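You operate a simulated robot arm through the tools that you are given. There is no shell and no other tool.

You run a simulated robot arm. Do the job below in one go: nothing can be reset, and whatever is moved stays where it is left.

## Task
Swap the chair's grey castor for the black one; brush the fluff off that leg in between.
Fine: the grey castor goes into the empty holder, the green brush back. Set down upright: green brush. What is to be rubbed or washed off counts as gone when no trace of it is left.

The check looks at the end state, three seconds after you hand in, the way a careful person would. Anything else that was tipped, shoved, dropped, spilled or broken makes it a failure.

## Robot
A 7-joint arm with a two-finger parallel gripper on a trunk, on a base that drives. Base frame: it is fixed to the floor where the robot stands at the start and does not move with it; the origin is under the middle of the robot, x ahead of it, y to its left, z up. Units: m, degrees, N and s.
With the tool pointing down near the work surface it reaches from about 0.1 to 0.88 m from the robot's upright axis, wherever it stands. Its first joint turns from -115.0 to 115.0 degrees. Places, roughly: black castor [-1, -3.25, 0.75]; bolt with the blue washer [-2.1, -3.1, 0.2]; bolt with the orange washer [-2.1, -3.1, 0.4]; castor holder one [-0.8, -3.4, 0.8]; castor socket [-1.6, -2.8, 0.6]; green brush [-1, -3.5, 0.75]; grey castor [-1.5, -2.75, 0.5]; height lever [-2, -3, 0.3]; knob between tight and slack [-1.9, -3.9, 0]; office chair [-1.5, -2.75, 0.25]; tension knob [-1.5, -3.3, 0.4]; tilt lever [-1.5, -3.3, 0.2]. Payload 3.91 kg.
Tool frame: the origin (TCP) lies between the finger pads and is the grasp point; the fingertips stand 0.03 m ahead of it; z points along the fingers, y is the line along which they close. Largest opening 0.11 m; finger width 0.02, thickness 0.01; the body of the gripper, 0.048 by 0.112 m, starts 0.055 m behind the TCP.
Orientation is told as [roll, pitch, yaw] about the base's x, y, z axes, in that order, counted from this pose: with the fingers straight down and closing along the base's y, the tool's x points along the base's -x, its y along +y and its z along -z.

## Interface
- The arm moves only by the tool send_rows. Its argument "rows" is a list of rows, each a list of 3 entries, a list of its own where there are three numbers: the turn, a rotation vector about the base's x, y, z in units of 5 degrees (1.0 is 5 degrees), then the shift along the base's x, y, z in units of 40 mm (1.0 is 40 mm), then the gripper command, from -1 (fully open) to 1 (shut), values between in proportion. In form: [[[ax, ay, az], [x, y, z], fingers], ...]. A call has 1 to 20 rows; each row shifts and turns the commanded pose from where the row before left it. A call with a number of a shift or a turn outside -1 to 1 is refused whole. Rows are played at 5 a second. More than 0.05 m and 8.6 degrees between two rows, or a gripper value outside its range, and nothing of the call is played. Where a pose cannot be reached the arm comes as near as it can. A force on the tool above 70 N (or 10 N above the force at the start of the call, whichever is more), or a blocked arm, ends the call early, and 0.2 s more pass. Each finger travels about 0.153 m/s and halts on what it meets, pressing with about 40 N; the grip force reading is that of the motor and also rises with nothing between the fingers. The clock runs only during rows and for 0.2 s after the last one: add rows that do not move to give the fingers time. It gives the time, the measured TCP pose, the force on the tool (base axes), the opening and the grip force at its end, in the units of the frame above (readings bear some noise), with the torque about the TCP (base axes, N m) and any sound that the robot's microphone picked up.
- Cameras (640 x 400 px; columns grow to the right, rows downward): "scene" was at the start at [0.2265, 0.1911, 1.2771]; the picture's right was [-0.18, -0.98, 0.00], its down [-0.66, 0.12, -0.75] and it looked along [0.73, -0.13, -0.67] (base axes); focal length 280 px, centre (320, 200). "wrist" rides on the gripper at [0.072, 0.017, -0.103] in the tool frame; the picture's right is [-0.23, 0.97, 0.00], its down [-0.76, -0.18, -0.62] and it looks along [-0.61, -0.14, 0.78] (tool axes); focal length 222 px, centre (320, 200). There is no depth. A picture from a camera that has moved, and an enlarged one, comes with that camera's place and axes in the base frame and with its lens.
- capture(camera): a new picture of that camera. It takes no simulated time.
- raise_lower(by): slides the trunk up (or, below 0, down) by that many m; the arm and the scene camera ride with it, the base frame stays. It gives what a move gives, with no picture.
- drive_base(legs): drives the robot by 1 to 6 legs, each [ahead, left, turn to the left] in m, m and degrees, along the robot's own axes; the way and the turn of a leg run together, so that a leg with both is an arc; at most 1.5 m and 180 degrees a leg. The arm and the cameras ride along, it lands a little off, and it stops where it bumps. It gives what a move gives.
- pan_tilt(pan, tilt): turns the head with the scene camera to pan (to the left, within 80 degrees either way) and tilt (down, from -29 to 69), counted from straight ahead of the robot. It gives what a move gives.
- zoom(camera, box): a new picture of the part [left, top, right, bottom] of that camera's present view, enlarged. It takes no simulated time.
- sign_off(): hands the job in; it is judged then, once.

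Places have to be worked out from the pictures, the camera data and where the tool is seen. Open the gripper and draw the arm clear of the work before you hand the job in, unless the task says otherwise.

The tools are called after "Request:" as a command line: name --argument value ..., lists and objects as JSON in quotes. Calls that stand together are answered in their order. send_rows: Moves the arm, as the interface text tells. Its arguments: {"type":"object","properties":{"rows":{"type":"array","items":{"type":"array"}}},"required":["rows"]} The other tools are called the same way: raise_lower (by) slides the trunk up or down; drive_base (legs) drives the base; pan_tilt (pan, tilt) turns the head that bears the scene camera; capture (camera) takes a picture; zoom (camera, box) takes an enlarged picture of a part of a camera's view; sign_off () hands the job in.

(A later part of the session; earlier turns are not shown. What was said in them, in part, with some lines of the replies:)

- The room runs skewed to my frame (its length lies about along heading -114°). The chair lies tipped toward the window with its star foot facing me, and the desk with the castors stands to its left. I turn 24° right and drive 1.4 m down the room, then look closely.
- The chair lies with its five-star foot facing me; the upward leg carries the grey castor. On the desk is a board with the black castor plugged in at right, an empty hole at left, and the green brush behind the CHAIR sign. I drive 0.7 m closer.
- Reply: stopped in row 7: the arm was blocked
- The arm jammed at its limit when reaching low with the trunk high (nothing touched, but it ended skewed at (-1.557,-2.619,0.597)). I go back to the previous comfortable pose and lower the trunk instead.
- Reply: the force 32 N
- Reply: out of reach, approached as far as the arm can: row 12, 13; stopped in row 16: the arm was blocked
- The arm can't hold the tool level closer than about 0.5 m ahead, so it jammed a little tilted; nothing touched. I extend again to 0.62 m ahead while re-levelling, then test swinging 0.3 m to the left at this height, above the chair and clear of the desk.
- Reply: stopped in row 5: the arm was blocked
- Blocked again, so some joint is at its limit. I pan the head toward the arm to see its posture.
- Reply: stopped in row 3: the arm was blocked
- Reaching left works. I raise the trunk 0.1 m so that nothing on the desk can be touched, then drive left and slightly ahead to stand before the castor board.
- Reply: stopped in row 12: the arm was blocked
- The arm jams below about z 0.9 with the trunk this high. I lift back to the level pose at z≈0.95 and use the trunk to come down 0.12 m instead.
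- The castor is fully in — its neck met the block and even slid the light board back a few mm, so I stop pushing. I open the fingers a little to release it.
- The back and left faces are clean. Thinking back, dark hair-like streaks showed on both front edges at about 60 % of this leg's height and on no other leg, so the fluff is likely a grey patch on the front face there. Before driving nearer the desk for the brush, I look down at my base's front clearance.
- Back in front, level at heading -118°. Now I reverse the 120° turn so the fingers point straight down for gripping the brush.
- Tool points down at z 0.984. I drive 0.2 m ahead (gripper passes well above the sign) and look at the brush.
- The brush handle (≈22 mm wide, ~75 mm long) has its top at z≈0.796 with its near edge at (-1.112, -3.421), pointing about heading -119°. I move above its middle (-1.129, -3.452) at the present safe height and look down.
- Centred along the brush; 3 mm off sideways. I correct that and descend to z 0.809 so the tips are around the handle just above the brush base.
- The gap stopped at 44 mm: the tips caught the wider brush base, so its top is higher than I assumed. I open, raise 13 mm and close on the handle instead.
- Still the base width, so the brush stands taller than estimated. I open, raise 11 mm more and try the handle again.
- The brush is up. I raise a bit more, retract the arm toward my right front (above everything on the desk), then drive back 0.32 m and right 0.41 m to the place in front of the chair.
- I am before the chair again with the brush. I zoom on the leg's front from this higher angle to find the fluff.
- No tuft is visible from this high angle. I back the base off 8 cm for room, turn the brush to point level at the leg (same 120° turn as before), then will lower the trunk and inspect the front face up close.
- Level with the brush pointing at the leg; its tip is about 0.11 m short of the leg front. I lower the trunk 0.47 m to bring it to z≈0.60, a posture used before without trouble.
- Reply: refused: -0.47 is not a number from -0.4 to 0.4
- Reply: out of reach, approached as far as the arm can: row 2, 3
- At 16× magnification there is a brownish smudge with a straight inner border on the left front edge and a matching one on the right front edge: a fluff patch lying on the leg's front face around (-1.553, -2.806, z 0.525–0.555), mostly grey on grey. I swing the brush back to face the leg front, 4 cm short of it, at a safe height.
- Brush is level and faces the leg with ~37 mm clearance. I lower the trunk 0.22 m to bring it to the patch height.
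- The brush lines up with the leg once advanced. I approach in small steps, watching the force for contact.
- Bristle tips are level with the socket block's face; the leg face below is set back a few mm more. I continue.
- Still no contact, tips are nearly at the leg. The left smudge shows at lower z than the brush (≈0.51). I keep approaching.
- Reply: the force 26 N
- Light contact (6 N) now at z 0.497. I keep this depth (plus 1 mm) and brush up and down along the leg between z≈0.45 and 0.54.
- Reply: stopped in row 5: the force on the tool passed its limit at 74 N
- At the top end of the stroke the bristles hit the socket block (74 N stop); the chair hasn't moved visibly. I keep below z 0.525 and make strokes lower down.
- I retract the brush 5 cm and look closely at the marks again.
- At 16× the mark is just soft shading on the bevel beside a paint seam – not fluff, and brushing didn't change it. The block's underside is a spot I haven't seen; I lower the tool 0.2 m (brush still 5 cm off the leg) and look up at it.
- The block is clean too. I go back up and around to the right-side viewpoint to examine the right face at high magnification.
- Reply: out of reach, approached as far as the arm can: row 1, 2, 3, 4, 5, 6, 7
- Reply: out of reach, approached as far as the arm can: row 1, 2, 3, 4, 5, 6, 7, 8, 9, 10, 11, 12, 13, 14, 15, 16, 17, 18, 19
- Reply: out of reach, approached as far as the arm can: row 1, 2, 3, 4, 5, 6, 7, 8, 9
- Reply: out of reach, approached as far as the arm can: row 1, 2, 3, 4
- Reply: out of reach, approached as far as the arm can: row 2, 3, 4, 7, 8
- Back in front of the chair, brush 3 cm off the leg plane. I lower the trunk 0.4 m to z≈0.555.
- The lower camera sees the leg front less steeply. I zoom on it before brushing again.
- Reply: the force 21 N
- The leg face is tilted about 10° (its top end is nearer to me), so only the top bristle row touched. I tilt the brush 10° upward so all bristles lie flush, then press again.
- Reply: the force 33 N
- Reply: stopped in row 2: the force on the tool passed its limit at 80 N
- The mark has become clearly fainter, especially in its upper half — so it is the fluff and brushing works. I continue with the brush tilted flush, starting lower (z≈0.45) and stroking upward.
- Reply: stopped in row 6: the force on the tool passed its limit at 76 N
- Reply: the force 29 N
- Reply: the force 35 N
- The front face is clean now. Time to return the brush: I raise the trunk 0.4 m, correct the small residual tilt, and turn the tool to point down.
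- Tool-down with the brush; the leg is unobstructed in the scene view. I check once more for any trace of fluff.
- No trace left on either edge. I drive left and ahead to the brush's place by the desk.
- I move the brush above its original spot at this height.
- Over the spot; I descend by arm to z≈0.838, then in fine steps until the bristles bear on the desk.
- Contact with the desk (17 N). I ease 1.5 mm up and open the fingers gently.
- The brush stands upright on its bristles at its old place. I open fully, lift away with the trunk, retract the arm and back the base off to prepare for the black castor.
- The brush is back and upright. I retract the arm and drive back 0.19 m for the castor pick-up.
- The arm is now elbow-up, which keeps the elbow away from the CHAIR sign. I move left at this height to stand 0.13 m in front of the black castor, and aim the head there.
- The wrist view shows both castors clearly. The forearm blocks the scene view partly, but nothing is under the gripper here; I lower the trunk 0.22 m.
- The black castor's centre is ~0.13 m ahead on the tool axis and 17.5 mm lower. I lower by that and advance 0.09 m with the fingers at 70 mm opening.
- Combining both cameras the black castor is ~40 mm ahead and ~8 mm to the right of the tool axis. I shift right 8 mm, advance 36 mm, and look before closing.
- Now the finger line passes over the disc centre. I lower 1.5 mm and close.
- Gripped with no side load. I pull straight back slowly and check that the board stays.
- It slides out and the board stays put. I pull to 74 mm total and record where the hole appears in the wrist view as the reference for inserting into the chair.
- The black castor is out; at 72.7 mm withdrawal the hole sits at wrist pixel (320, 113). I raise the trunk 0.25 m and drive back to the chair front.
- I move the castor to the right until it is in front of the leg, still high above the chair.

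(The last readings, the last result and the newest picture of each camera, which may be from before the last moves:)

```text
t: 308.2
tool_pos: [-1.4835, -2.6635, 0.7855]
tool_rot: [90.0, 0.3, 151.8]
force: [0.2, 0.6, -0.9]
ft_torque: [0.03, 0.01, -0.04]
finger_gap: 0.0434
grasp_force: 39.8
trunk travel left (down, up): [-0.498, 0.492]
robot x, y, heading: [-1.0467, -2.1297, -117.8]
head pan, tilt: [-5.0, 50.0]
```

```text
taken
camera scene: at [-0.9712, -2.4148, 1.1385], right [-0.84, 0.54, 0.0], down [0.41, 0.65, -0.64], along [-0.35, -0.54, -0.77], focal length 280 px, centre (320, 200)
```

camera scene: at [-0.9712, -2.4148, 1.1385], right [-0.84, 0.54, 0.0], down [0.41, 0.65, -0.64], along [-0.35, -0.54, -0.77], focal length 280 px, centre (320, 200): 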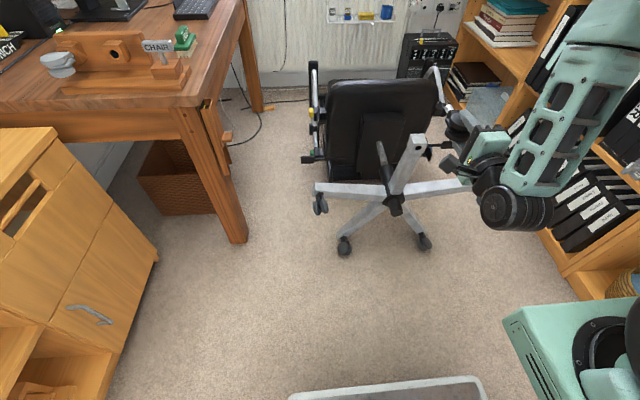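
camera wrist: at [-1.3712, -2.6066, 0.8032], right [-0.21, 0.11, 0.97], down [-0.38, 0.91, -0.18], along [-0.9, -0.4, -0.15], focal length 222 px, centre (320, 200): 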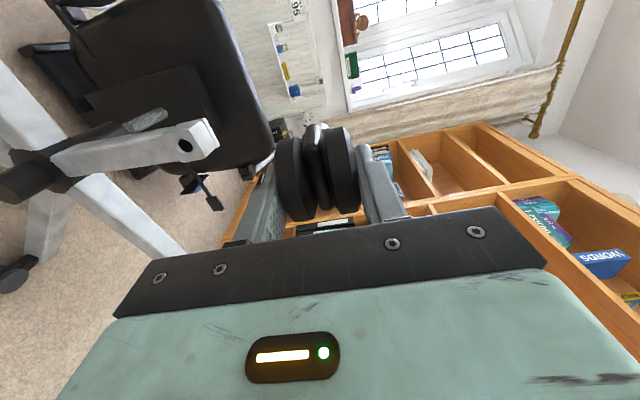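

Castor in front of the leg, tip well short of it. I lower the trunk 0.18 m to the socket height.

Request:
raise_lower --by -0.18

Request:
zoom --camera "wrist" --box '[240, 50, 400, 150]'

Request:
zoom --camera "scene" --box '[380, 60, 500, 160]'

```text
t: 310.2
tool_pos: [-1.4835, -2.663, 0.6056]
tool_rot: [90.0, 0.3, 151.8]
force: [0.3, 0.6, 0.2]
ft_torque: [0.06, -0.04, -0.02]
finger_gap: 0.0432
grasp_force: 40.6
trunk travel left (down, up): [-0.318, 0.672]
robot x, y, heading: [-1.0453, -2.1297, -117.7]
head pan, tilt: [-5.0, 50.0]
```

```text
4.00 times, centred on (320, 100) of wrist
camera zoom: at [-1.3712, -2.6066, 0.6232], right [-0.21, 0.11, 0.97], down [-0.38, 0.91, -0.18], along [-0.9, -0.4, -0.15], focal length 888 px, centre (320, 600)
```

zoom: 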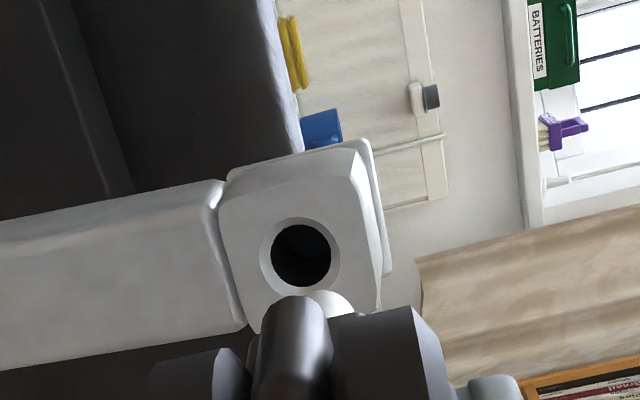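

```text
4.00 times, centred on (440, 110) of scene
camera zoom: at [-0.9712, -2.4147, 0.9585], right [-0.84, 0.54, 0.0], down [0.41, 0.65, -0.64], along [-0.35, -0.54, -0.77], focal length 1122 px, centre (-160, 560)
```

zoom: 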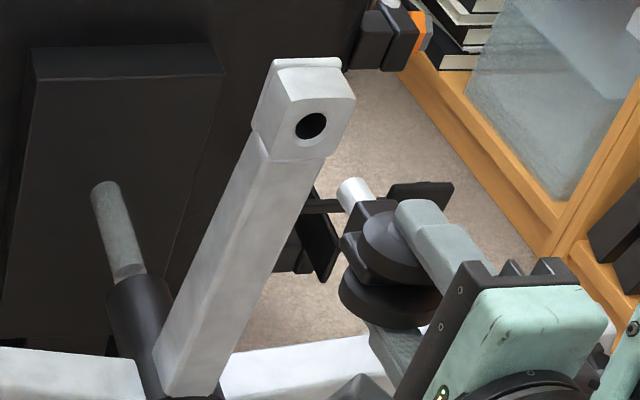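

From size and pixel of the socket hole: it lies ~9 mm right and ~7.5 mm below the stem line, and the scene view agrees. I correct that and advance 37 mm to match the reference distance.

Request:
send_rows --rows '[[[0, 0, 0], [-0.198, 0.106, -0.1875], 1], [[0, 0, 0], [-0.2185, -0.4075, 0], 1], [[0, 0, 0], [-0.2185, -0.4075, 0], 1], [[0, 0, 0], [0, 0, 0], 1]]'

Request:
zoom --camera "wrist" --box '[240, 60, 400, 160]'

Request:
zoom --camera "scene" --box '[405, 75, 465, 125]'

```text
t: 311.2
tool_pos: [-1.5089, -2.6923, 0.5972]
tool_rot: [89.9, 0.3, 151.8]
force: [0.5, 0.6, -1.7]
ft_torque: [0.02, -0.02, -0.03]
finger_gap: 0.0431
grasp_force: 39.9
trunk travel left (down, up): [-0.318, 0.672]
robot x, y, heading: [-1.0467, -2.1312, -117.5]
head pan, tilt: [-5.0, 50.0]
```

```text
4.00 times, centred on (320, 110) of wrist
camera zoom: at [-1.3961, -2.6355, 0.6154], right [-0.21, 0.11, 0.97], down [-0.38, 0.91, -0.18], along [-0.9, -0.4, -0.15], focal length 888 px, centre (320, 560)
```

zoom: 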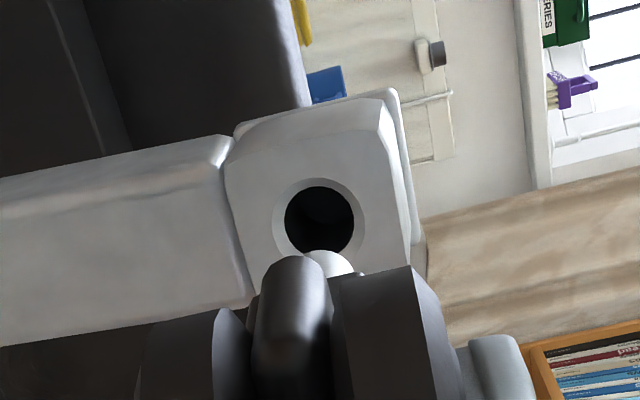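

```text
8.00 times, centred on (435, 100) of scene
camera zoom: at [-0.9712, -2.4147, 0.9585], right [-0.84, 0.54, 0.0], down [0.41, 0.65, -0.64], along [-0.35, -0.54, -0.77], focal length 2244 px, centre (-600, 1000)
```

zoom: 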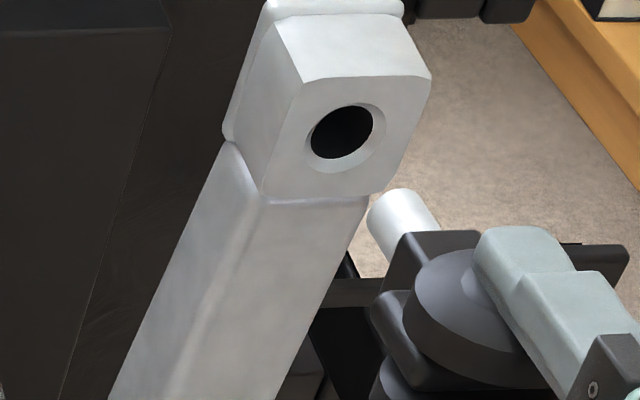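

Request:
zoom --camera "scene" --box '[425, 80, 460, 115]'

Request:
zoom --camera "wrist" --box '[280, 90, 360, 150]'

```text
11.43 times, centred on (442, 98) of scene
camera zoom: at [-0.9712, -2.4147, 0.9585], right [-0.84, 0.54, 0.0], down [0.41, 0.65, -0.64], along [-0.35, -0.54, -0.77], focal length 3206 px, centre (-1080, 1371)
```

zoom: 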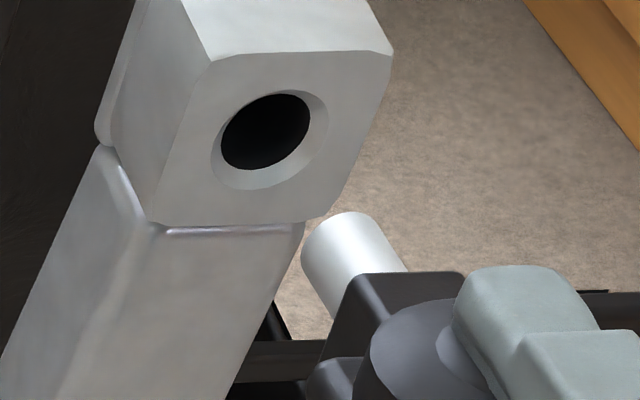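

```text
6.67 times, centred on (320, 120) of wrist
camera zoom: at [-1.3961, -2.6355, 0.6154], right [-0.21, 0.11, 0.97], down [-0.38, 0.91, -0.18], along [-0.9, -0.4, -0.15], focal length 1481 px, centre (320, 733)
```

zoom: 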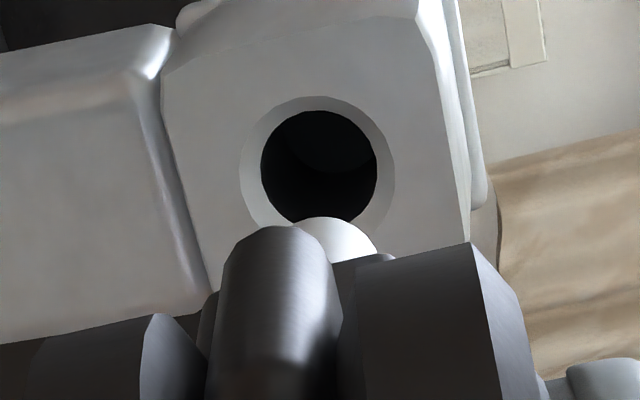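

The stem line passes through the socket in the scene view, and the wrist view agrees within 0.5 mm. I advance 28 mm, then check at the mouth.

Request:
send_rows --rows '[[[0, 0, 0], [-0.0662, -0.1234, -0.01], 1], [[0, 0, 0], [-0.0662, -0.1234, 0], 1], [[0, 0, 0], [-0.0662, -0.1234, 0], 1], [[0, 0, 0], [-0.0662, -0.1234, 0], 1], [[0, 0, 0], [-0.0662, -0.1234, 0], 1], [[0, 0, 0], [0, 0, 0], 1]]'

Request:
zoom --camera "scene" --box '[420, 75, 455, 110]'

Request:
zoom --camera "wrist" --box '[280, 90, 360, 150]'

```text
t: 312.6
tool_pos: [-1.5208, -2.716, 0.5968]
tool_rot: [89.9, 0.3, 151.8]
force: [0.0, 0.6, -1.5]
ft_torque: [0.03, -0.02, 0.01]
finger_gap: 0.0435
grasp_force: 39.6
trunk travel left (down, up): [-0.318, 0.672]
robot x, y, heading: [-1.0482, -2.1273, -117.6]
head pan, tilt: [-5.0, 50.0]
```

```text
11.43 times, centred on (438, 92) of scene
camera zoom: at [-0.9712, -2.4147, 0.9585], right [-0.84, 0.54, 0.0], down [0.41, 0.65, -0.64], along [-0.35, -0.54, -0.77], focal length 3206 px, centre (-1023, 1429)
```

zoom: 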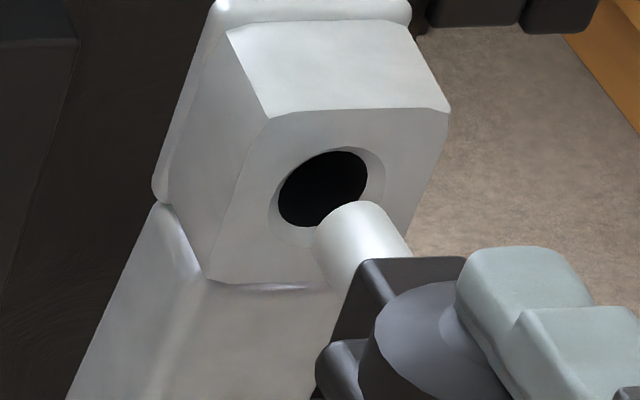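

```text
6.67 times, centred on (320, 120) of wrist
camera zoom: at [-1.4093, -2.66, 0.615], right [-0.21, 0.11, 0.97], down [-0.38, 0.91, -0.18], along [-0.9, -0.4, -0.15], focal length 1481 px, centre (320, 733)
```

zoom: 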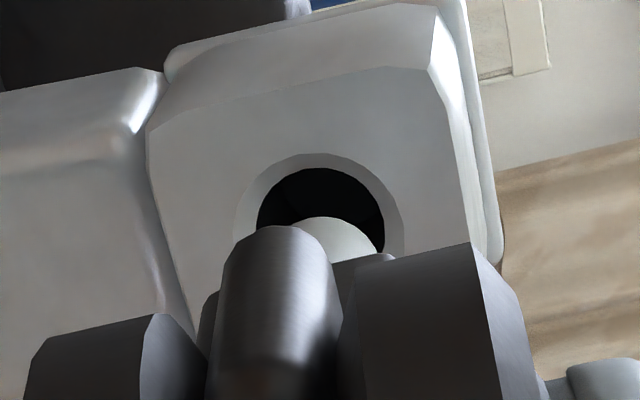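

Aligned within about 1 mm. I push in 12 mm in small rows.

Request:
send_rows --rows '[[[0, 0, 0], [-0.0473, -0.0881, 0], 1], [[0, 0, 0], [-0.0473, -0.0881, 0], 1], [[0, 0, 0], [-0.0473, -0.0881, 0], 1], [[0, 0, 0], [0, 0, 0], 1]]'

Request:
zoom --camera "scene" --box '[420, 75, 455, 110]'

Request:
zoom --camera "wrist" --box '[280, 90, 360, 150]'

```text
t: 313.6
tool_pos: [-1.5266, -2.7258, 0.5972]
tool_rot: [89.9, 0.4, 151.8]
force: [-0.2, 0.1, -0.7]
ft_torque: [0.0, 0.01, -0.02]
finger_gap: 0.0436
grasp_force: 39.9
trunk travel left (down, up): [-0.318, 0.672]
robot x, y, heading: [-1.0479, -2.1281, -117.7]
head pan, tilt: [-5.0, 50.0]
```

```text
11.43 times, centred on (438, 92) of scene
camera zoom: at [-0.9712, -2.4147, 0.9585], right [-0.84, 0.54, 0.0], down [0.41, 0.65, -0.64], along [-0.35, -0.54, -0.77], focal length 3206 px, centre (-1023, 1429)
```

zoom: 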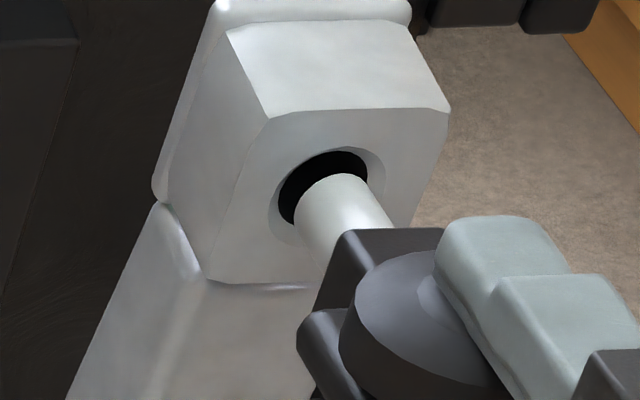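

```text
6.67 times, centred on (320, 120) of wrist
camera zoom: at [-1.415, -2.6702, 0.6149], right [-0.21, 0.11, 0.97], down [-0.38, 0.91, -0.18], along [-0.9, -0.4, -0.15], focal length 1481 px, centre (320, 733)
```

zoom: 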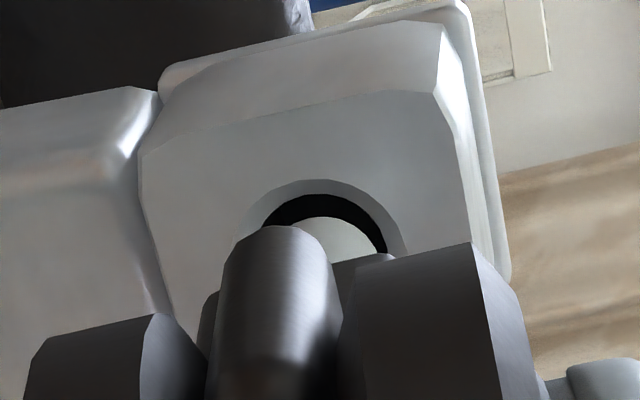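

Request:
send_rows --rows '[[[0, 0, 0], [-0.0473, -0.0881, 0.01], 1], [[0, 0, 0], [-0.0473, -0.0881, 0], 1], [[0, 0, 0], [-0.0473, -0.0881, 0], 1], [[0, 0, 0], [0, 0, 0], 1]]'

Request:
zoom --camera "scene" --box '[420, 75, 455, 110]'

```text
t: 314.6
tool_pos: [-1.5333, -2.7375, 0.5974]
tool_rot: [90.0, 0.3, 151.8]
force: [0.2, -0.1, -0.2]
ft_torque: [0.03, -0.02, 0.04]
finger_gap: 0.0433
grasp_force: 40.3
trunk travel left (down, up): [-0.318, 0.672]
robot x, y, heading: [-1.0479, -2.1348, -117.8]
head pan, tilt: [-5.0, 50.0]
```

```text
11.43 times, centred on (438, 92) of scene
camera zoom: at [-0.9712, -2.4147, 0.9585], right [-0.84, 0.54, 0.0], down [0.41, 0.65, -0.64], along [-0.35, -0.54, -0.77], focal length 3206 px, centre (-1023, 1429)
```

zoom: 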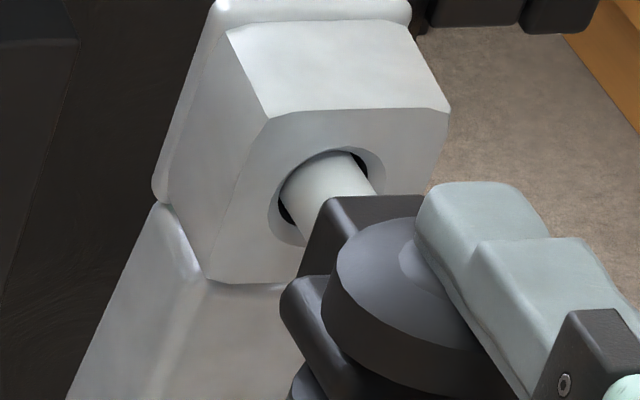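

The stem is inside with no force. I continue 12 mm more, watching for the shoulder to seat.

Request:
send_rows --rows '[[[0, 0, 0], [-0.0473, -0.0881, 0], 1], [[0, 0, 0], [-0.0473, -0.0881, 0], 1], [[0, 0, 0], [0, 0, 0], 1]]'

Request:
zoom --camera "scene" --box '[420, 75, 455, 110]'

```text
t: 315.4
tool_pos: [-1.5372, -2.7435, 0.598]
tool_rot: [90.0, 0.4, 151.8]
force: [0.6, 0.4, -0.6]
ft_torque: [0.02, 0.01, 0.01]
finger_gap: 0.0437
grasp_force: 40.1
trunk travel left (down, up): [-0.318, 0.672]
robot x, y, heading: [-1.0497, -2.1283, -117.6]
head pan, tilt: [-5.0, 50.0]
```

```text
11.43 times, centred on (438, 92) of scene
camera zoom: at [-0.9712, -2.4147, 0.9585], right [-0.84, 0.54, 0.0], down [0.41, 0.65, -0.64], along [-0.35, -0.54, -0.77], focal length 3206 px, centre (-1023, 1429)
```

zoom: 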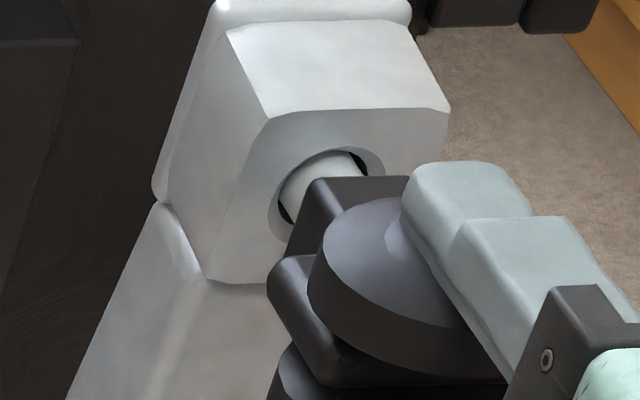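

Request:
send_rows --rows '[[[0, 0, 0], [-0.0473, -0.0881, 0], 1], [[0, 0, 0], [-0.0473, -0.0881, 0], 1], [[0, 0, 0], [0, 0, 0], 1]]'

Request:
zoom --camera "scene" --box '[420, 75, 455, 110]'

```text
t: 316.2
tool_pos: [-1.5413, -2.7509, 0.5978]
tool_rot: [89.9, 0.5, 151.9]
force: [0.7, -0.1, -0.2]
ft_torque: [0.0, 0.04, -0.02]
finger_gap: 0.0432
grasp_force: 39.3
trunk travel left (down, up): [-0.318, 0.672]
robot x, y, heading: [-1.0446, -2.1283, -117.7]
head pan, tilt: [-5.0, 50.0]
```

```text
11.43 times, centred on (438, 92) of scene
camera zoom: at [-0.9712, -2.4147, 0.9585], right [-0.84, 0.54, 0.0], down [0.41, 0.65, -0.64], along [-0.35, -0.54, -0.77], focal length 3206 px, centre (-1023, 1429)
```

zoom: 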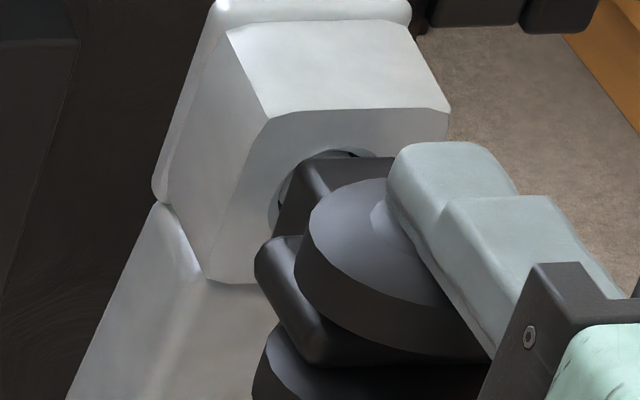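

The neck has reached the socket rim. I press in 2 mm steps until it seats.

Request:
send_rows --rows '[[[0, 0, 0], [-0.0236, -0.0441, 0], 1], [[0, 0, 0], [-0.0236, -0.0441, 0], 1], [[0, 0, 0], [0, 0, 0], 1]]'

```text
t: 317.0
tool_pos: [-1.5424, -2.7529, 0.5976]
tool_rot: [90.1, 0.3, 151.8]
force: [-0.7, -0.4, -0.7]
ft_torque: [0.03, -0.02, 0.0]
finger_gap: 0.0433
grasp_force: 39.7
trunk travel left (down, up): [-0.318, 0.672]
robot x, y, heading: [-1.0492, -2.1293, -117.6]
head pan, tilt: [-5.0, 50.0]
```

Request:
send_rows --rows '[[[0, 0, 0], [-0.0236, -0.0441, 0], 1], [[0, 0, 0], [-0.0236, -0.0441, 0], 1], [[0, 0, 0], [0, 0, 0], 1]]'

Request:
zoom --camera "scene" --box '[415, 75, 455, 115]'

```text
t: 317.8
tool_pos: [-1.5435, -2.7562, 0.5967]
tool_rot: [89.9, 0.3, 151.7]
force: [14.7, 29.8, -0.2]
ft_torque: [-0.22, 0.1, -0.02]
finger_gap: 0.0435
grasp_force: 40.7
trunk travel left (down, up): [-0.318, 0.672]
robot x, y, heading: [-1.0462, -2.1263, -117.5]
head pan, tilt: [-5.0, 50.0]
```

```text
10.00 times, centred on (435, 95) of scene
camera zoom: at [-0.9708, -2.4139, 0.9586], right [-0.84, 0.54, 0.0], down [0.41, 0.65, -0.64], along [-0.35, -0.54, -0.77], focal length 2805 px, centre (-830, 1250)
```

zoom: 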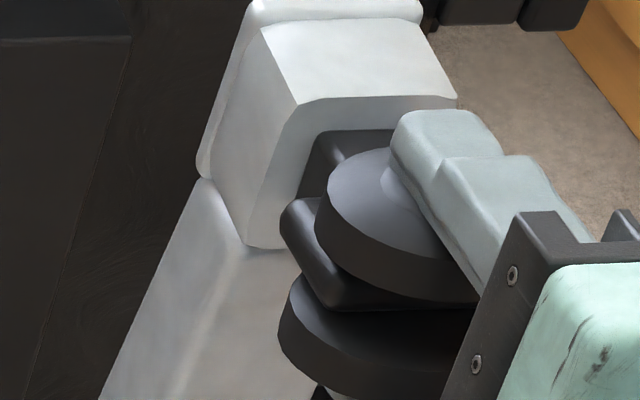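

Seated: 33 N against the shoulder, neck flush with the block. I ease the push by ~3 mm of command and open the fingers a little.

Request:
send_rows --rows '[[[0, 0, 0], [0.035, 0.066, 0], 1], [[0, 0, 0], [0, 0, 0], 1], [[0, 0, 0], [0, 0, 0], 0.0], [[0, 0, 0], [0, 0, 0], -0.3], [[0, 0, 0], [0, 0, 0], -0.3]]'

Request:
zoom --camera "scene" --box '[410, 70, 460, 120]'

Request:
capture --camera "wrist"

```text
t: 319.0
tool_pos: [-1.5432, -2.7561, 0.5976]
tool_rot: [89.9, 0.3, 151.8]
force: [-0.6, 0.2, -0.1]
ft_torque: [-0.02, 0.03, 0.01]
finger_gap: 0.0716
grasp_force: 0.3
trunk travel left (down, up): [-0.318, 0.672]
robot x, y, heading: [-1.0499, -2.1307, -117.9]
head pan, tilt: [-5.0, 50.0]
```

```text
8.00 times, centred on (435, 95) of scene
camera zoom: at [-0.9712, -2.4147, 0.9585], right [-0.84, 0.54, 0.0], down [0.41, 0.65, -0.64], along [-0.35, -0.54, -0.77], focal length 2244 px, centre (-600, 1040)
```

zoom: 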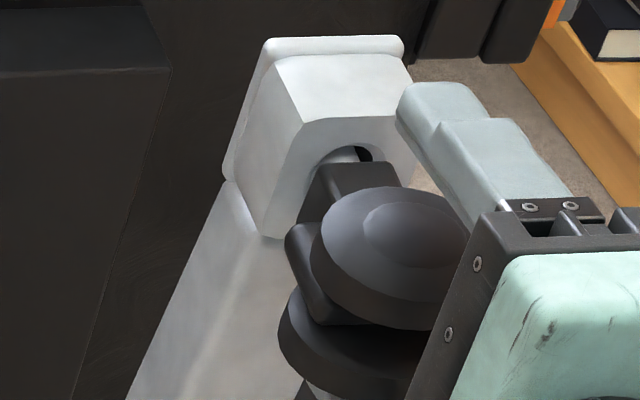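

```text
taken
camera wrist: at [-1.4304, -2.6992, 0.6158], right [-0.21, 0.11, 0.97], down [-0.38, 0.91, -0.18], along [-0.9, -0.4, -0.15], focal length 222 px, centre (320, 200)
```

wrist: 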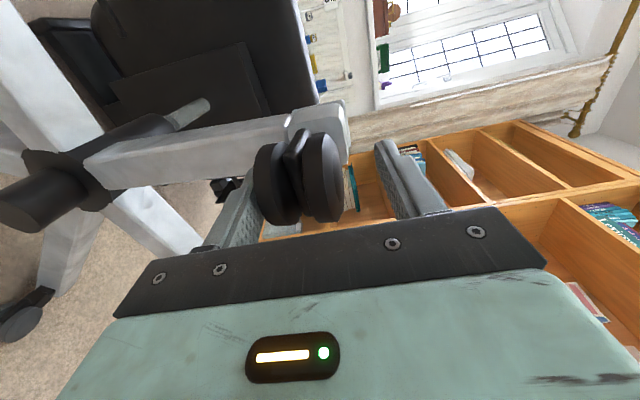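

On release the castor sagged and crept out a little (stem visible at the rim). I look closer.

Request:
zoom --camera "scene" --box '[420, 75, 450, 105]'

Request:
zoom --camera "wrist" --box '[230, 90, 380, 230]'

```text
13.33 times, centred on (435, 90) of scene
camera zoom: at [-0.9712, -2.4147, 0.9585], right [-0.84, 0.54, 0.0], down [0.41, 0.65, -0.64], along [-0.35, -0.54, -0.77], focal length 3740 px, centre (-1213, 1667)
```

zoom: 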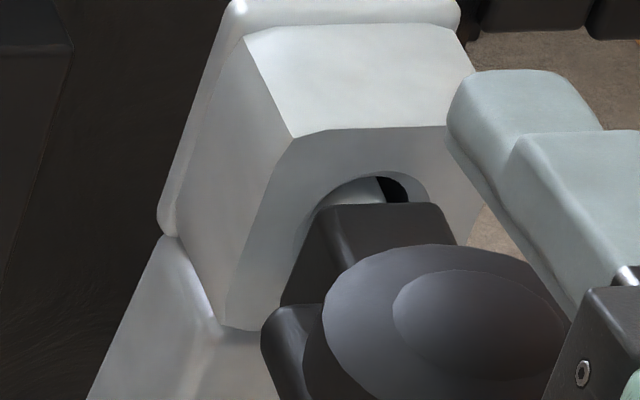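

```text
2.86 times, centred on (305, 160) of wrist
camera zoom: at [-1.4304, -2.6992, 0.6158], right [-0.21, 0.11, 0.97], down [-0.38, 0.91, -0.18], along [-0.9, -0.4, -0.15], focal length 635 px, centre (363, 314)
```

zoom: 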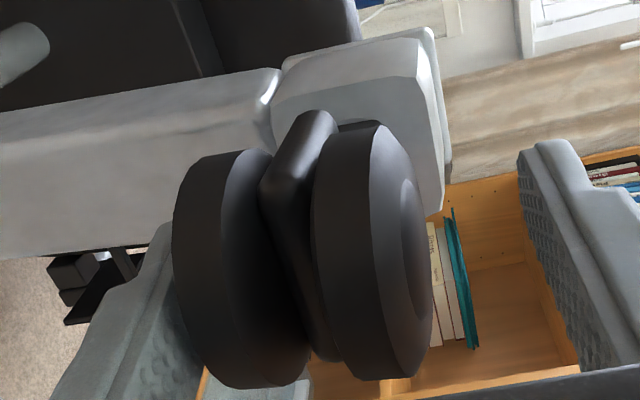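

The castor is loose: it tilted and slid out a few mm once released, unlike the grey one in the holder which I released while still pressed home. I grip it again (the flat pads level it) and push it fully in.

Request:
send_rows --rows '[[[0, 0, 0], [0, 0, 0], -0.1], [[0, 0, 0], [0, 0, 0], 0.1], [[0, 0, 0], [0, 0, 0], 0.2], [[0, 0, 0], [0, 0, 0], 0.4], [[0, 0, 0], [0, 0, 0], 1], [[0, 0, 0], [0, 0, 0], 1]]'

Request:
zoom --camera "scene" --box '[415, 70, 455, 110]'

Request:
zoom --camera "wrist" --box '[230, 90, 380, 230]'

```text
t: 320.4
tool_pos: [-1.5439, -2.7565, 0.5977]
tool_rot: [90.1, 0.3, 151.8]
force: [0.3, 0.5, -0.9]
ft_torque: [0.0, 0.0, 0.01]
finger_gap: 0.0436
grasp_force: 40.0
trunk travel left (down, up): [-0.318, 0.672]
robot x, y, heading: [-1.0461, -2.1279, -117.5]
head pan, tilt: [-5.0, 50.0]
```

```text
10.00 times, centred on (435, 90) of scene
camera zoom: at [-0.9712, -2.4147, 0.9585], right [-0.84, 0.54, 0.0], down [0.41, 0.65, -0.64], along [-0.35, -0.54, -0.77], focal length 2805 px, centre (-830, 1300)
```

zoom: 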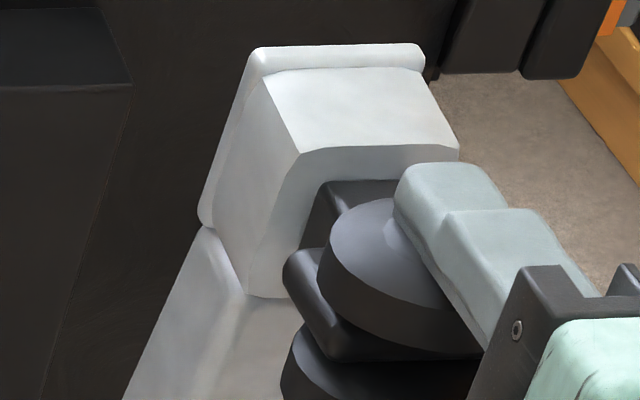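

```text
2.86 times, centred on (305, 160) of wrist
camera zoom: at [-1.4304, -2.6991, 0.6157], right [-0.21, 0.11, 0.97], down [-0.38, 0.91, -0.18], along [-0.9, -0.4, -0.15], focal length 635 px, centre (363, 314)
```

zoom: 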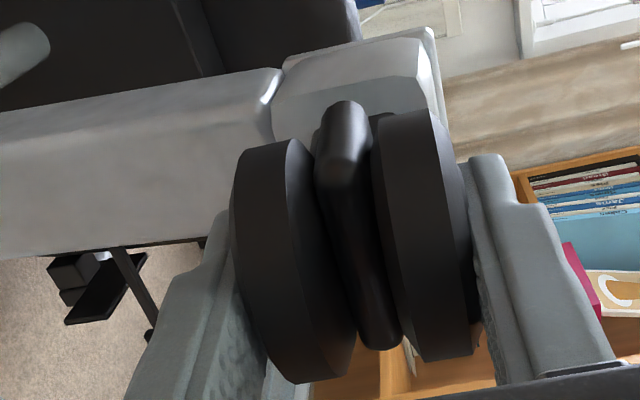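

Gripped and level again; the neck is at the rim. I push in harder, in 2 mm steps, watching for it to snap home.

Request:
send_rows --rows '[[[0, 0, 0], [-0.0236, -0.0441, 0], 1], [[0, 0, 0], [-0.0236, -0.0441, 0], 1], [[0, 0, 0], [0, 0, 0], 1]]'

```text
t: 321.2
tool_pos: [-1.5437, -2.7571, 0.5977]
tool_rot: [89.8, 0.4, 151.9]
force: [15.4, 29.4, 1.0]
ft_torque: [-0.19, 0.06, 0.03]
finger_gap: 0.0435
grasp_force: 39.4
trunk travel left (down, up): [-0.318, 0.672]
robot x, y, heading: [-1.048, -2.1275, -117.8]
head pan, tilt: [-5.0, 50.0]
```

Request:
send_rows --rows '[[[0, 0, 0], [-0.0236, -0.0441, 0], 1], [[0, 0, 0], [0, 0, 0], 1]]'

```text
t: 321.8
tool_pos: [-1.5457, -2.7602, 0.5977]
tool_rot: [90.0, 0.4, 151.8]
force: [15.8, 29.4, 0.3]
ft_torque: [-0.18, 0.02, 0.01]
finger_gap: 0.0433
grasp_force: 40.0
trunk travel left (down, up): [-0.318, 0.672]
robot x, y, heading: [-1.0486, -2.1296, -117.7]
head pan, tilt: [-5.0, 50.0]
```

Request:
zoom --camera "scene" --box '[415, 70, 455, 110]'

Request:
zoom --camera "wrist" --box '[230, 90, 380, 230]'

```text
10.00 times, centred on (435, 90) of scene
camera zoom: at [-0.9709, -2.4142, 0.9586], right [-0.84, 0.54, 0.0], down [0.41, 0.65, -0.64], along [-0.35, -0.54, -0.77], focal length 2805 px, centre (-830, 1300)
```

zoom: 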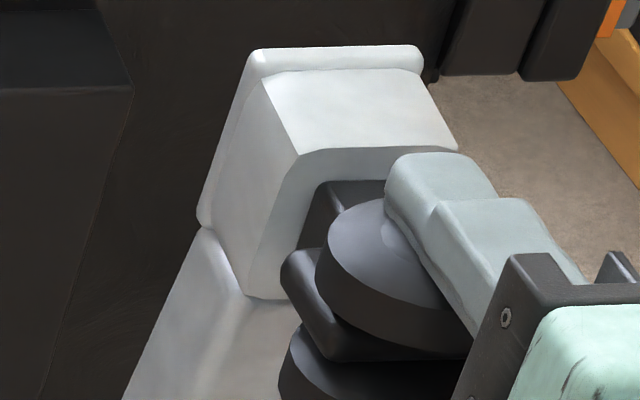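

```text
2.86 times, centred on (305, 160) of wrist
camera zoom: at [-1.4329, -2.7037, 0.6157], right [-0.21, 0.11, 0.97], down [-0.38, 0.91, -0.18], along [-0.9, -0.4, -0.15], focal length 635 px, centre (363, 314)
```

zoom: 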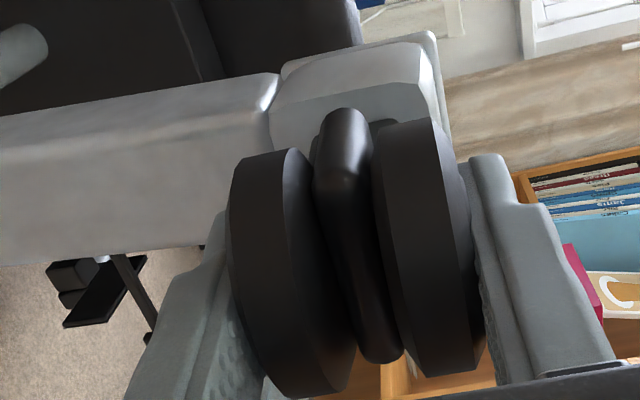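

My grip slips at 33 N, so the neck is already hard against the rim. I test how the castor behaves when released just slightly (fingers 4 mm clear on each side).

Request:
send_rows --rows '[[[0, 0, 0], [0, 0, 0], 0.1], [[0, 0, 0], [0, 0, 0], 0.05], [[0, 0, 0], [0, 0, 0], 0.05]]'

Request:
zoom --camera "scene" --box '[415, 70, 455, 110]'

Request:
zoom --camera "wrist" --box '[230, 90, 380, 230]'

```text
t: 322.6
tool_pos: [-1.5465, -2.7615, 0.5978]
tool_rot: [90.0, 0.2, 151.8]
force: [0.4, 0.4, 0.0]
ft_torque: [0.03, 0.0, 0.04]
finger_gap: 0.0522
grasp_force: 0.1
trunk travel left (down, up): [-0.318, 0.672]
robot x, y, heading: [-1.0489, -2.132, -117.5]
head pan, tilt: [-5.0, 50.0]
```

```text
10.00 times, centred on (435, 90) of scene
camera zoom: at [-0.9712, -2.4148, 0.9585], right [-0.84, 0.54, 0.0], down [0.41, 0.65, -0.64], along [-0.35, -0.54, -0.77], focal length 2805 px, centre (-830, 1300)
```

zoom: 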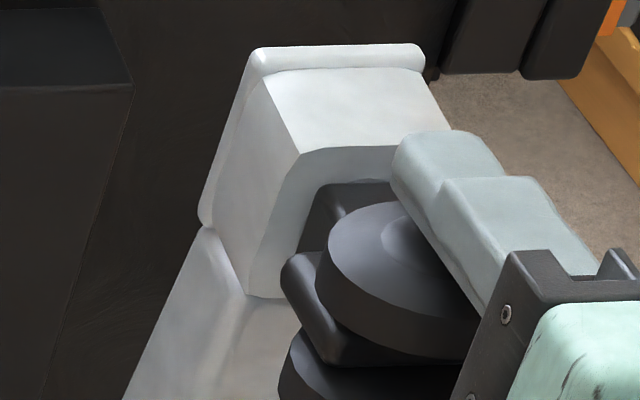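

```text
2.86 times, centred on (305, 160) of wrist
camera zoom: at [-1.4334, -2.7046, 0.6157], right [-0.21, 0.11, 0.97], down [-0.38, 0.91, -0.18], along [-0.9, -0.4, -0.15], focal length 635 px, centre (363, 314)
```

zoom: 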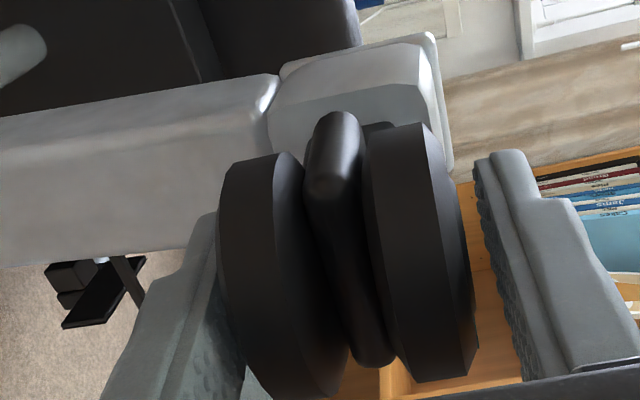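

The castor only settles by tilting: that, the torque when I first gripped the grey one (wanting to pitch up) and the block's edges all say the socket axis is pitched ~5–7° (inner end higher). My level push jams a couple of mm short. I open wider so the castor takes its natural angle, then look at it.

Request:
send_rows --rows '[[[0, 0, 0], [0.035, 0.066, -0.08], -0.1], [[0, 0, 0], [0, 0, -0.08], -0.3], [[0, 0, 0], [0, 0, 0], -0.3], [[0, 0, 0], [0, 0, 0], -0.3]]'

Request:
zoom --camera "wrist" --box '[230, 90, 380, 230]'

Request:
zoom --camera "scene" --box '[410, 70, 460, 120]'

```text
t: 323.6
tool_pos: [-1.5441, -2.7579, 0.5913]
tool_rot: [90.0, 0.3, 151.7]
force: [0.9, 0.0, -0.1]
ft_torque: [0.01, -0.01, 0.02]
finger_gap: 0.0716
grasp_force: 0.0
trunk travel left (down, up): [-0.318, 0.672]
robot x, y, heading: [-1.0504, -2.1283, -117.6]
head pan, tilt: [-5.0, 50.0]
```

```text
2.86 times, centred on (305, 160) of wrist
camera zoom: at [-1.4318, -2.7019, 0.6089], right [-0.21, 0.11, 0.97], down [-0.38, 0.91, -0.18], along [-0.9, -0.4, -0.15], focal length 635 px, centre (363, 314)
```

zoom: 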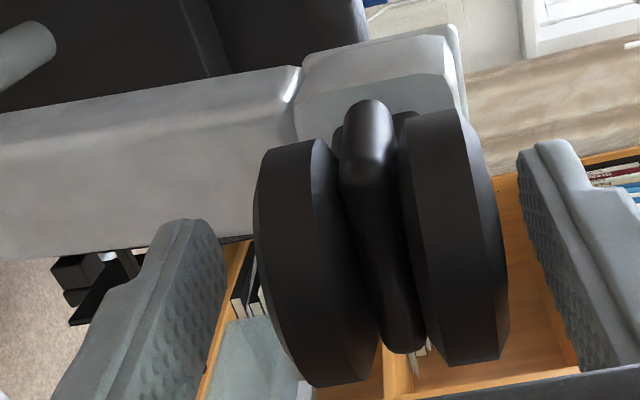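

```text
8.00 times, centred on (435, 95) of scene
camera zoom: at [-0.9711, -2.4147, 0.9585], right [-0.84, 0.54, 0.0], down [0.41, 0.65, -0.64], along [-0.35, -0.54, -0.77], focal length 2244 px, centre (-600, 1040)
```

zoom: 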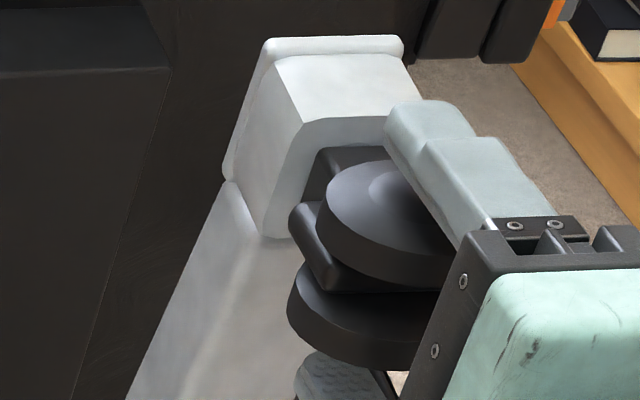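

Now the castor stays seated on its own: neck flush with the block, clear of both fingers. I wait a moment to be sure it holds.

Request:
send_rows --rows '[[[0, 0, 0], [0, 0, 0], -0.3], [[0, 0, 0], [0, 0, 0], -0.3], [[0, 0, 0], [0, 0, 0], -0.3], [[0, 0, 0], [0, 0, 0], -0.3], [[0, 0, 0], [0, 0, 0], -0.3], [[0, 0, 0], [0, 0, 0], -0.3], [[0, 0, 0], [0, 0, 0], -0.3], [[0, 0, 0], [0, 0, 0], -0.3], [[0, 0, 0], [0, 0, 0], -0.3], [[0, 0, 0], [0, 0, 0], -0.3]]'

Request:
zoom --camera "wrist" --box '[230, 90, 380, 230]'

Request:
zoom --camera "scene" --box '[415, 70, 455, 110]'

```text
t: 325.8
tool_pos: [-1.544, -2.7579, 0.59]
tool_rot: [90.0, 0.2, 151.8]
force: [1.1, -0.1, 0.2]
ft_torque: [-0.01, 0.0, 0.0]
finger_gap: 0.0714
grasp_force: 0.1
trunk travel left (down, up): [-0.318, 0.672]
robot x, y, heading: [-1.049, -2.1305, -117.3]
head pan, tilt: [-5.0, 50.0]
```

```text
2.86 times, centred on (305, 160) of wrist
camera zoom: at [-1.4318, -2.7019, 0.6089], right [-0.21, 0.11, 0.97], down [-0.38, 0.91, -0.18], along [-0.9, -0.4, -0.15], focal length 635 px, centre (363, 314)
```

zoom: 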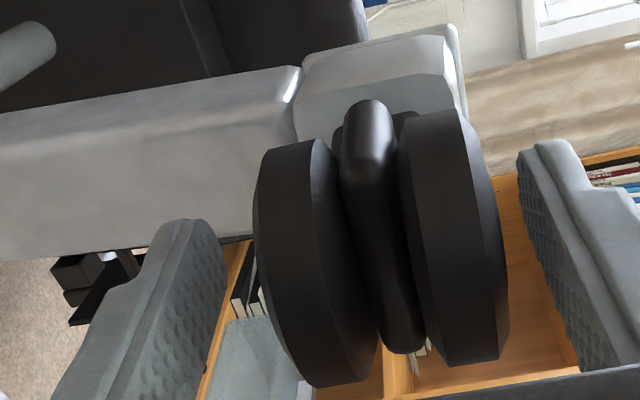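

```text
10.00 times, centred on (435, 90) of scene
camera zoom: at [-0.9712, -2.4147, 0.9585], right [-0.84, 0.54, 0.0], down [0.41, 0.65, -0.64], along [-0.35, -0.54, -0.77], focal length 2805 px, centre (-830, 1300)
```

zoom: 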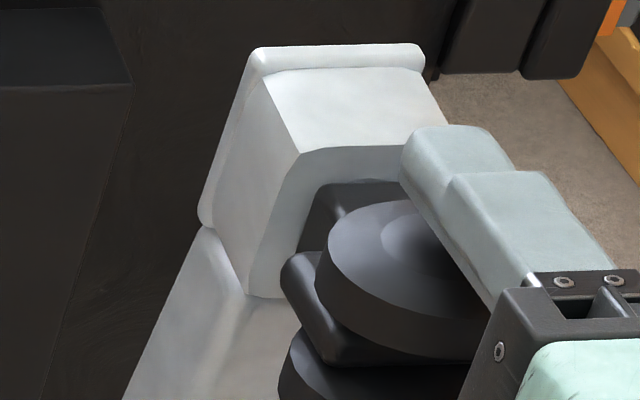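

It holds steady. I centre the fingers around it with more opening and withdraw straight back.

Request:
send_rows --rows '[[[0, 0, 0], [0, 0, 0.12], -0.5], [[0, 0, 0], [0, 0, 0], -0.5], [[0, 0, 0], [0.118, 0.22, 0], -0.5], [[0, 0, 0], [0.2, 0.373, 0], -0.5], [[0, 0, 0], [0.3, 0.56, 0], -0.5], [[0, 0, 0], [0.4, 0.746, 0], -0.5], [[0, 0, 0], [0.4, 0.746, 0], -0.5], [[0, 0, 0], [0, 0, 0], -0.5]]'

Request:
capture --camera "wrist"

Request:
zoom --camera "scene" --box '[400, 60, 470, 130]'

```text
t: 327.6
tool_pos: [-1.4878, -2.6537, 0.597]
tool_rot: [89.9, 0.3, 151.7]
force: [0.0, 0.1, -1.0]
ft_torque: [0.01, -0.02, 0.02]
finger_gap: 0.0824
grasp_force: 0.0
trunk travel left (down, up): [-0.318, 0.672]
robot x, y, heading: [-1.0451, -2.1317, -117.8]
head pan, tilt: [-5.0, 50.0]
```

```text
taken
camera wrist: at [-1.3749, -2.5966, 0.6143], right [-0.21, 0.11, 0.97], down [-0.38, 0.91, -0.18], along [-0.9, -0.4, -0.15], focal length 222 px, centre (320, 200)
```

wrist: 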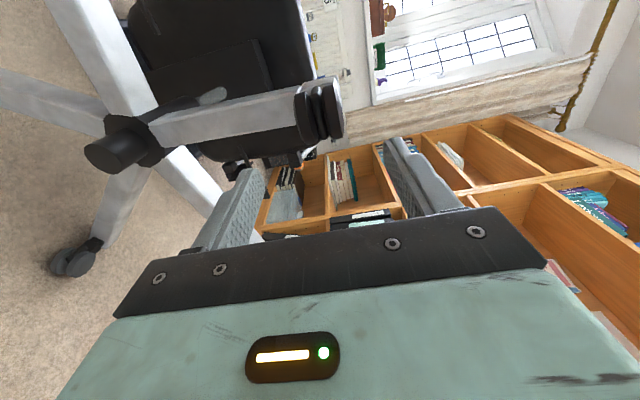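

```text
5.71 times, centred on (435, 95) of scene
camera zoom: at [-0.9712, -2.4147, 0.9585], right [-0.84, 0.54, 0.0], down [0.41, 0.65, -0.64], along [-0.35, -0.54, -0.77], focal length 1603 px, centre (-337, 800)
```

zoom: 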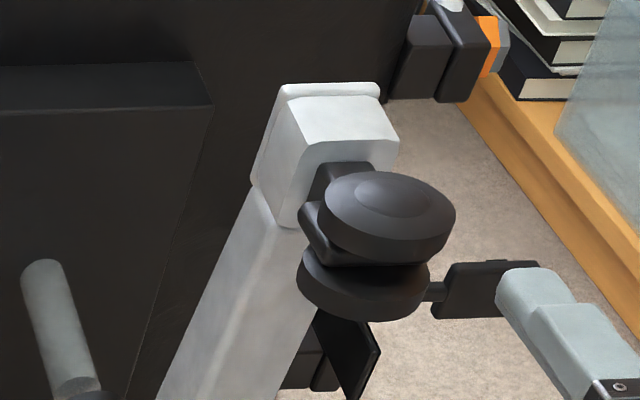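

The black castor stays in the socket. I check the seat from the wrist side and compare with how the grey one sat.

Request:
zoom --camera "wrist" --box '[250, 50, 390, 160]'

Request:
zoom --camera "scene" --box '[300, 40, 500, 200]'

```text
3.64 times, centred on (320, 105) of wrist
camera zoom: at [-1.3749, -2.5966, 0.6143], right [-0.21, 0.11, 0.97], down [-0.38, 0.91, -0.18], along [-0.9, -0.4, -0.15], focal length 808 px, centre (320, 546)
```

zoom: 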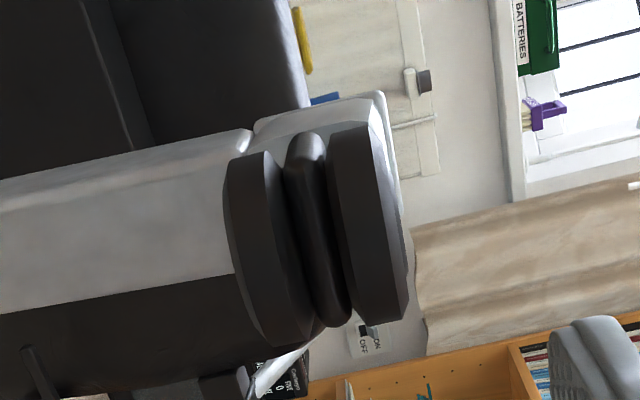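

```text
2.50 times, centred on (400, 120) of scene
camera zoom: at [-0.9712, -2.4147, 0.9585], right [-0.84, 0.54, 0.0], down [0.41, 0.65, -0.64], along [-0.35, -0.54, -0.77], focal length 701 px, centre (120, 400)
```

zoom: 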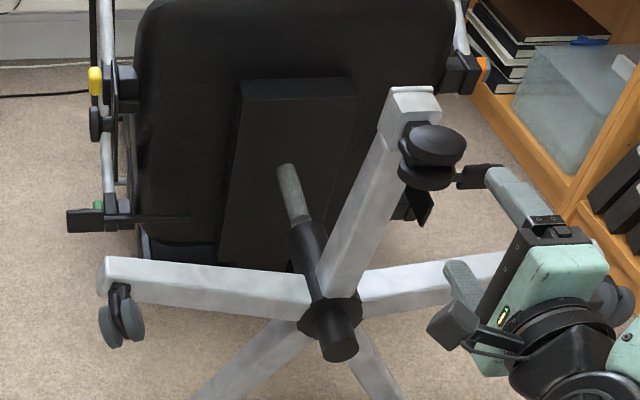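

The castor sits flush and level in the socket like the grey one did. I back the base off, raise the trunk clear, and take a last look at chair and desk.

Request:
drive_base --legs '[[-0.3, 0, 0]]'

Request:
raise_lower --by 0.35

Request:
pan_tilt --pan 0 --tilt 38

Request:
capture --camera "scene"

Request:
zoom --camera "scene" --box '[300, 120, 460, 240]'

Request:
zoom --camera "scene" --box '[120, 60, 280, 170]'

```text
t: 329.6
tool_pos: [-1.3487, -2.3881, 0.5963]
tool_rot: [89.9, 0.3, 151.9]
force: [-1.2, -0.2, -0.1]
ft_torque: [0.0, 0.0, 0.02]
finger_gap: 0.0826
grasp_force: 0.0
trunk travel left (down, up): [-0.318, 0.672]
robot x, y, heading: [-0.9099, -1.8661, -117.7]
head pan, tilt: [-5.0, 50.0]
```

```text
t: 333.0
tool_pos: [-1.3488, -2.3889, 0.9464]
tool_rot: [90.0, 0.3, 151.9]
force: [-0.4, 0.9, 0.5]
ft_torque: [0.0, 0.04, -0.01]
finger_gap: 0.0827
grasp_force: 0.2
trunk travel left (down, up): [-0.668, 0.322]
robot x, y, heading: [-0.9067, -1.8631, -117.8]
head pan, tilt: [-5.0, 50.0]
```

```text
t: 333.8
tool_pos: [-1.3499, -2.3883, 0.9455]
tool_rot: [90.1, 0.3, 151.8]
force: [1.0, -0.7, 0.2]
ft_torque: [-0.01, -0.01, 0.0]
finger_gap: 0.0825
grasp_force: 0.1
trunk travel left (down, up): [-0.668, 0.322]
robot x, y, heading: [-0.9084, -1.8636, -117.6]
head pan, tilt: [0.0, 38.0]
```

```text
taken
camera scene: at [-0.831, -2.1609, 1.3256], right [-0.89, 0.46, 0.0], down [0.29, 0.55, -0.79], along [-0.36, -0.7, -0.62], focal length 280 px, centre (320, 200)
```

scene: 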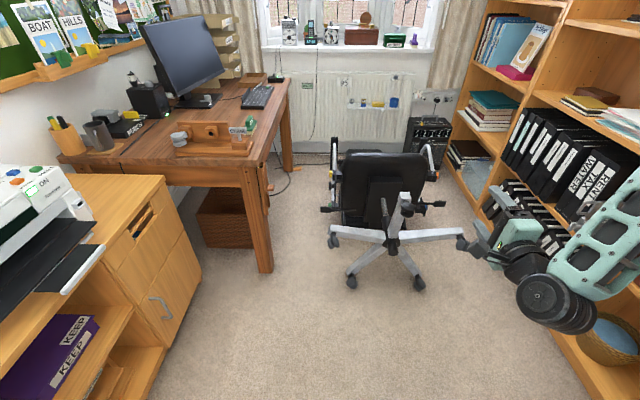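

```text
3.33 times, centred on (380, 180) of scene
camera zoom: at [-0.831, -2.1609, 1.3256], right [-0.89, 0.46, 0.0], down [0.29, 0.55, -0.79], along [-0.36, -0.7, -0.62], focal length 935 px, centre (120, 267)
```

zoom: 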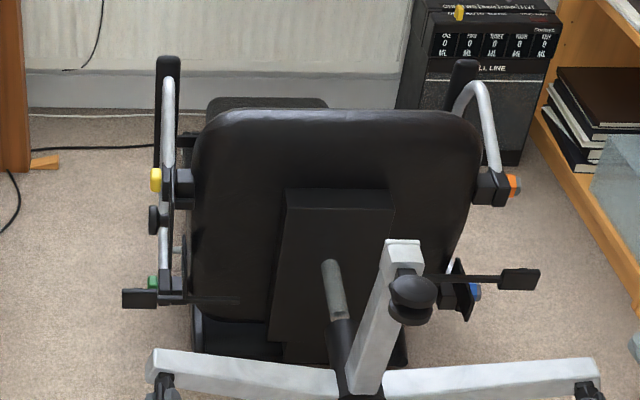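

```text
3.64 times, centred on (200, 115) of scene
camera zoom: at [-0.831, -2.1609, 1.3256], right [-0.89, 0.46, 0.0], down [0.29, 0.55, -0.79], along [-0.36, -0.7, -0.62], focal length 1020 px, centre (756, 509)
```

zoom: 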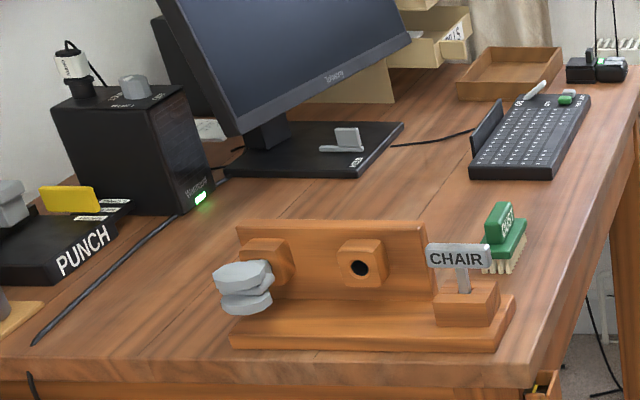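

Request:
zoom --camera "scene" --box '[380, 180, 430, 225]'

```text
8.89 times, centred on (405, 202) of scene
camera zoom: at [-0.831, -2.1609, 1.3256], right [-0.89, 0.46, 0.0], down [0.29, 0.55, -0.79], along [-0.36, -0.7, -0.62], focal length 2494 px, centre (-436, 178)
```

zoom: 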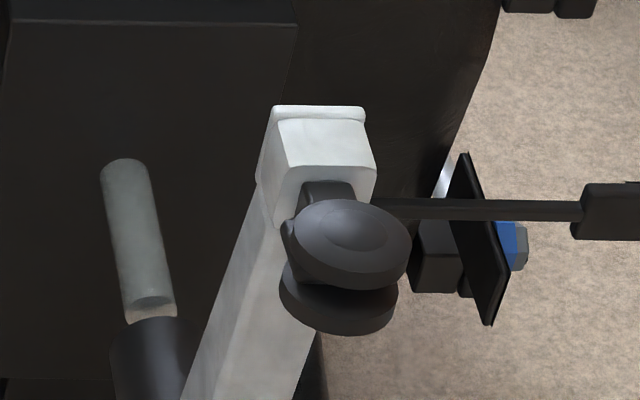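

The black castor sits firmly in the leg, the leg is clean, the grey castor is in the other holder and the green brush stands upright at its place. The gripper is open and the arm is well clear, so I hand in.

Request:
sign_off

```text
The job is handed in.
```

The job is handed in: the black castor is in the chair, the fluff is off that leg, the grey castor is in the empty holder, and the green brush is back on the desk, standing upright. I don't have the result of the check yet.

- **Black castor:** it is pushed in until its neck sits flush against the leg. When I first let go, it sagged and slid out a little. I pushed it home again, and it has stayed put on its own since, including after I backed away.
- **Fluff:** it was a faint grey patch on the front of the leg and only showed clearly at the two edges. After several firm strokes I could see no trace at high zoom.
- **Grey castor:** pushing it in slid the light wooden holder back about 7 mm on the desk. I left it there.
- **Brush:** it is back within a few millimetres of its old place.
- **Chair:** the brushing hit the force limit a few times (up to 80 N). The chair moved less than about 2 mm, as far as I can tell.

The gripper is open and the arm is clear of the work.
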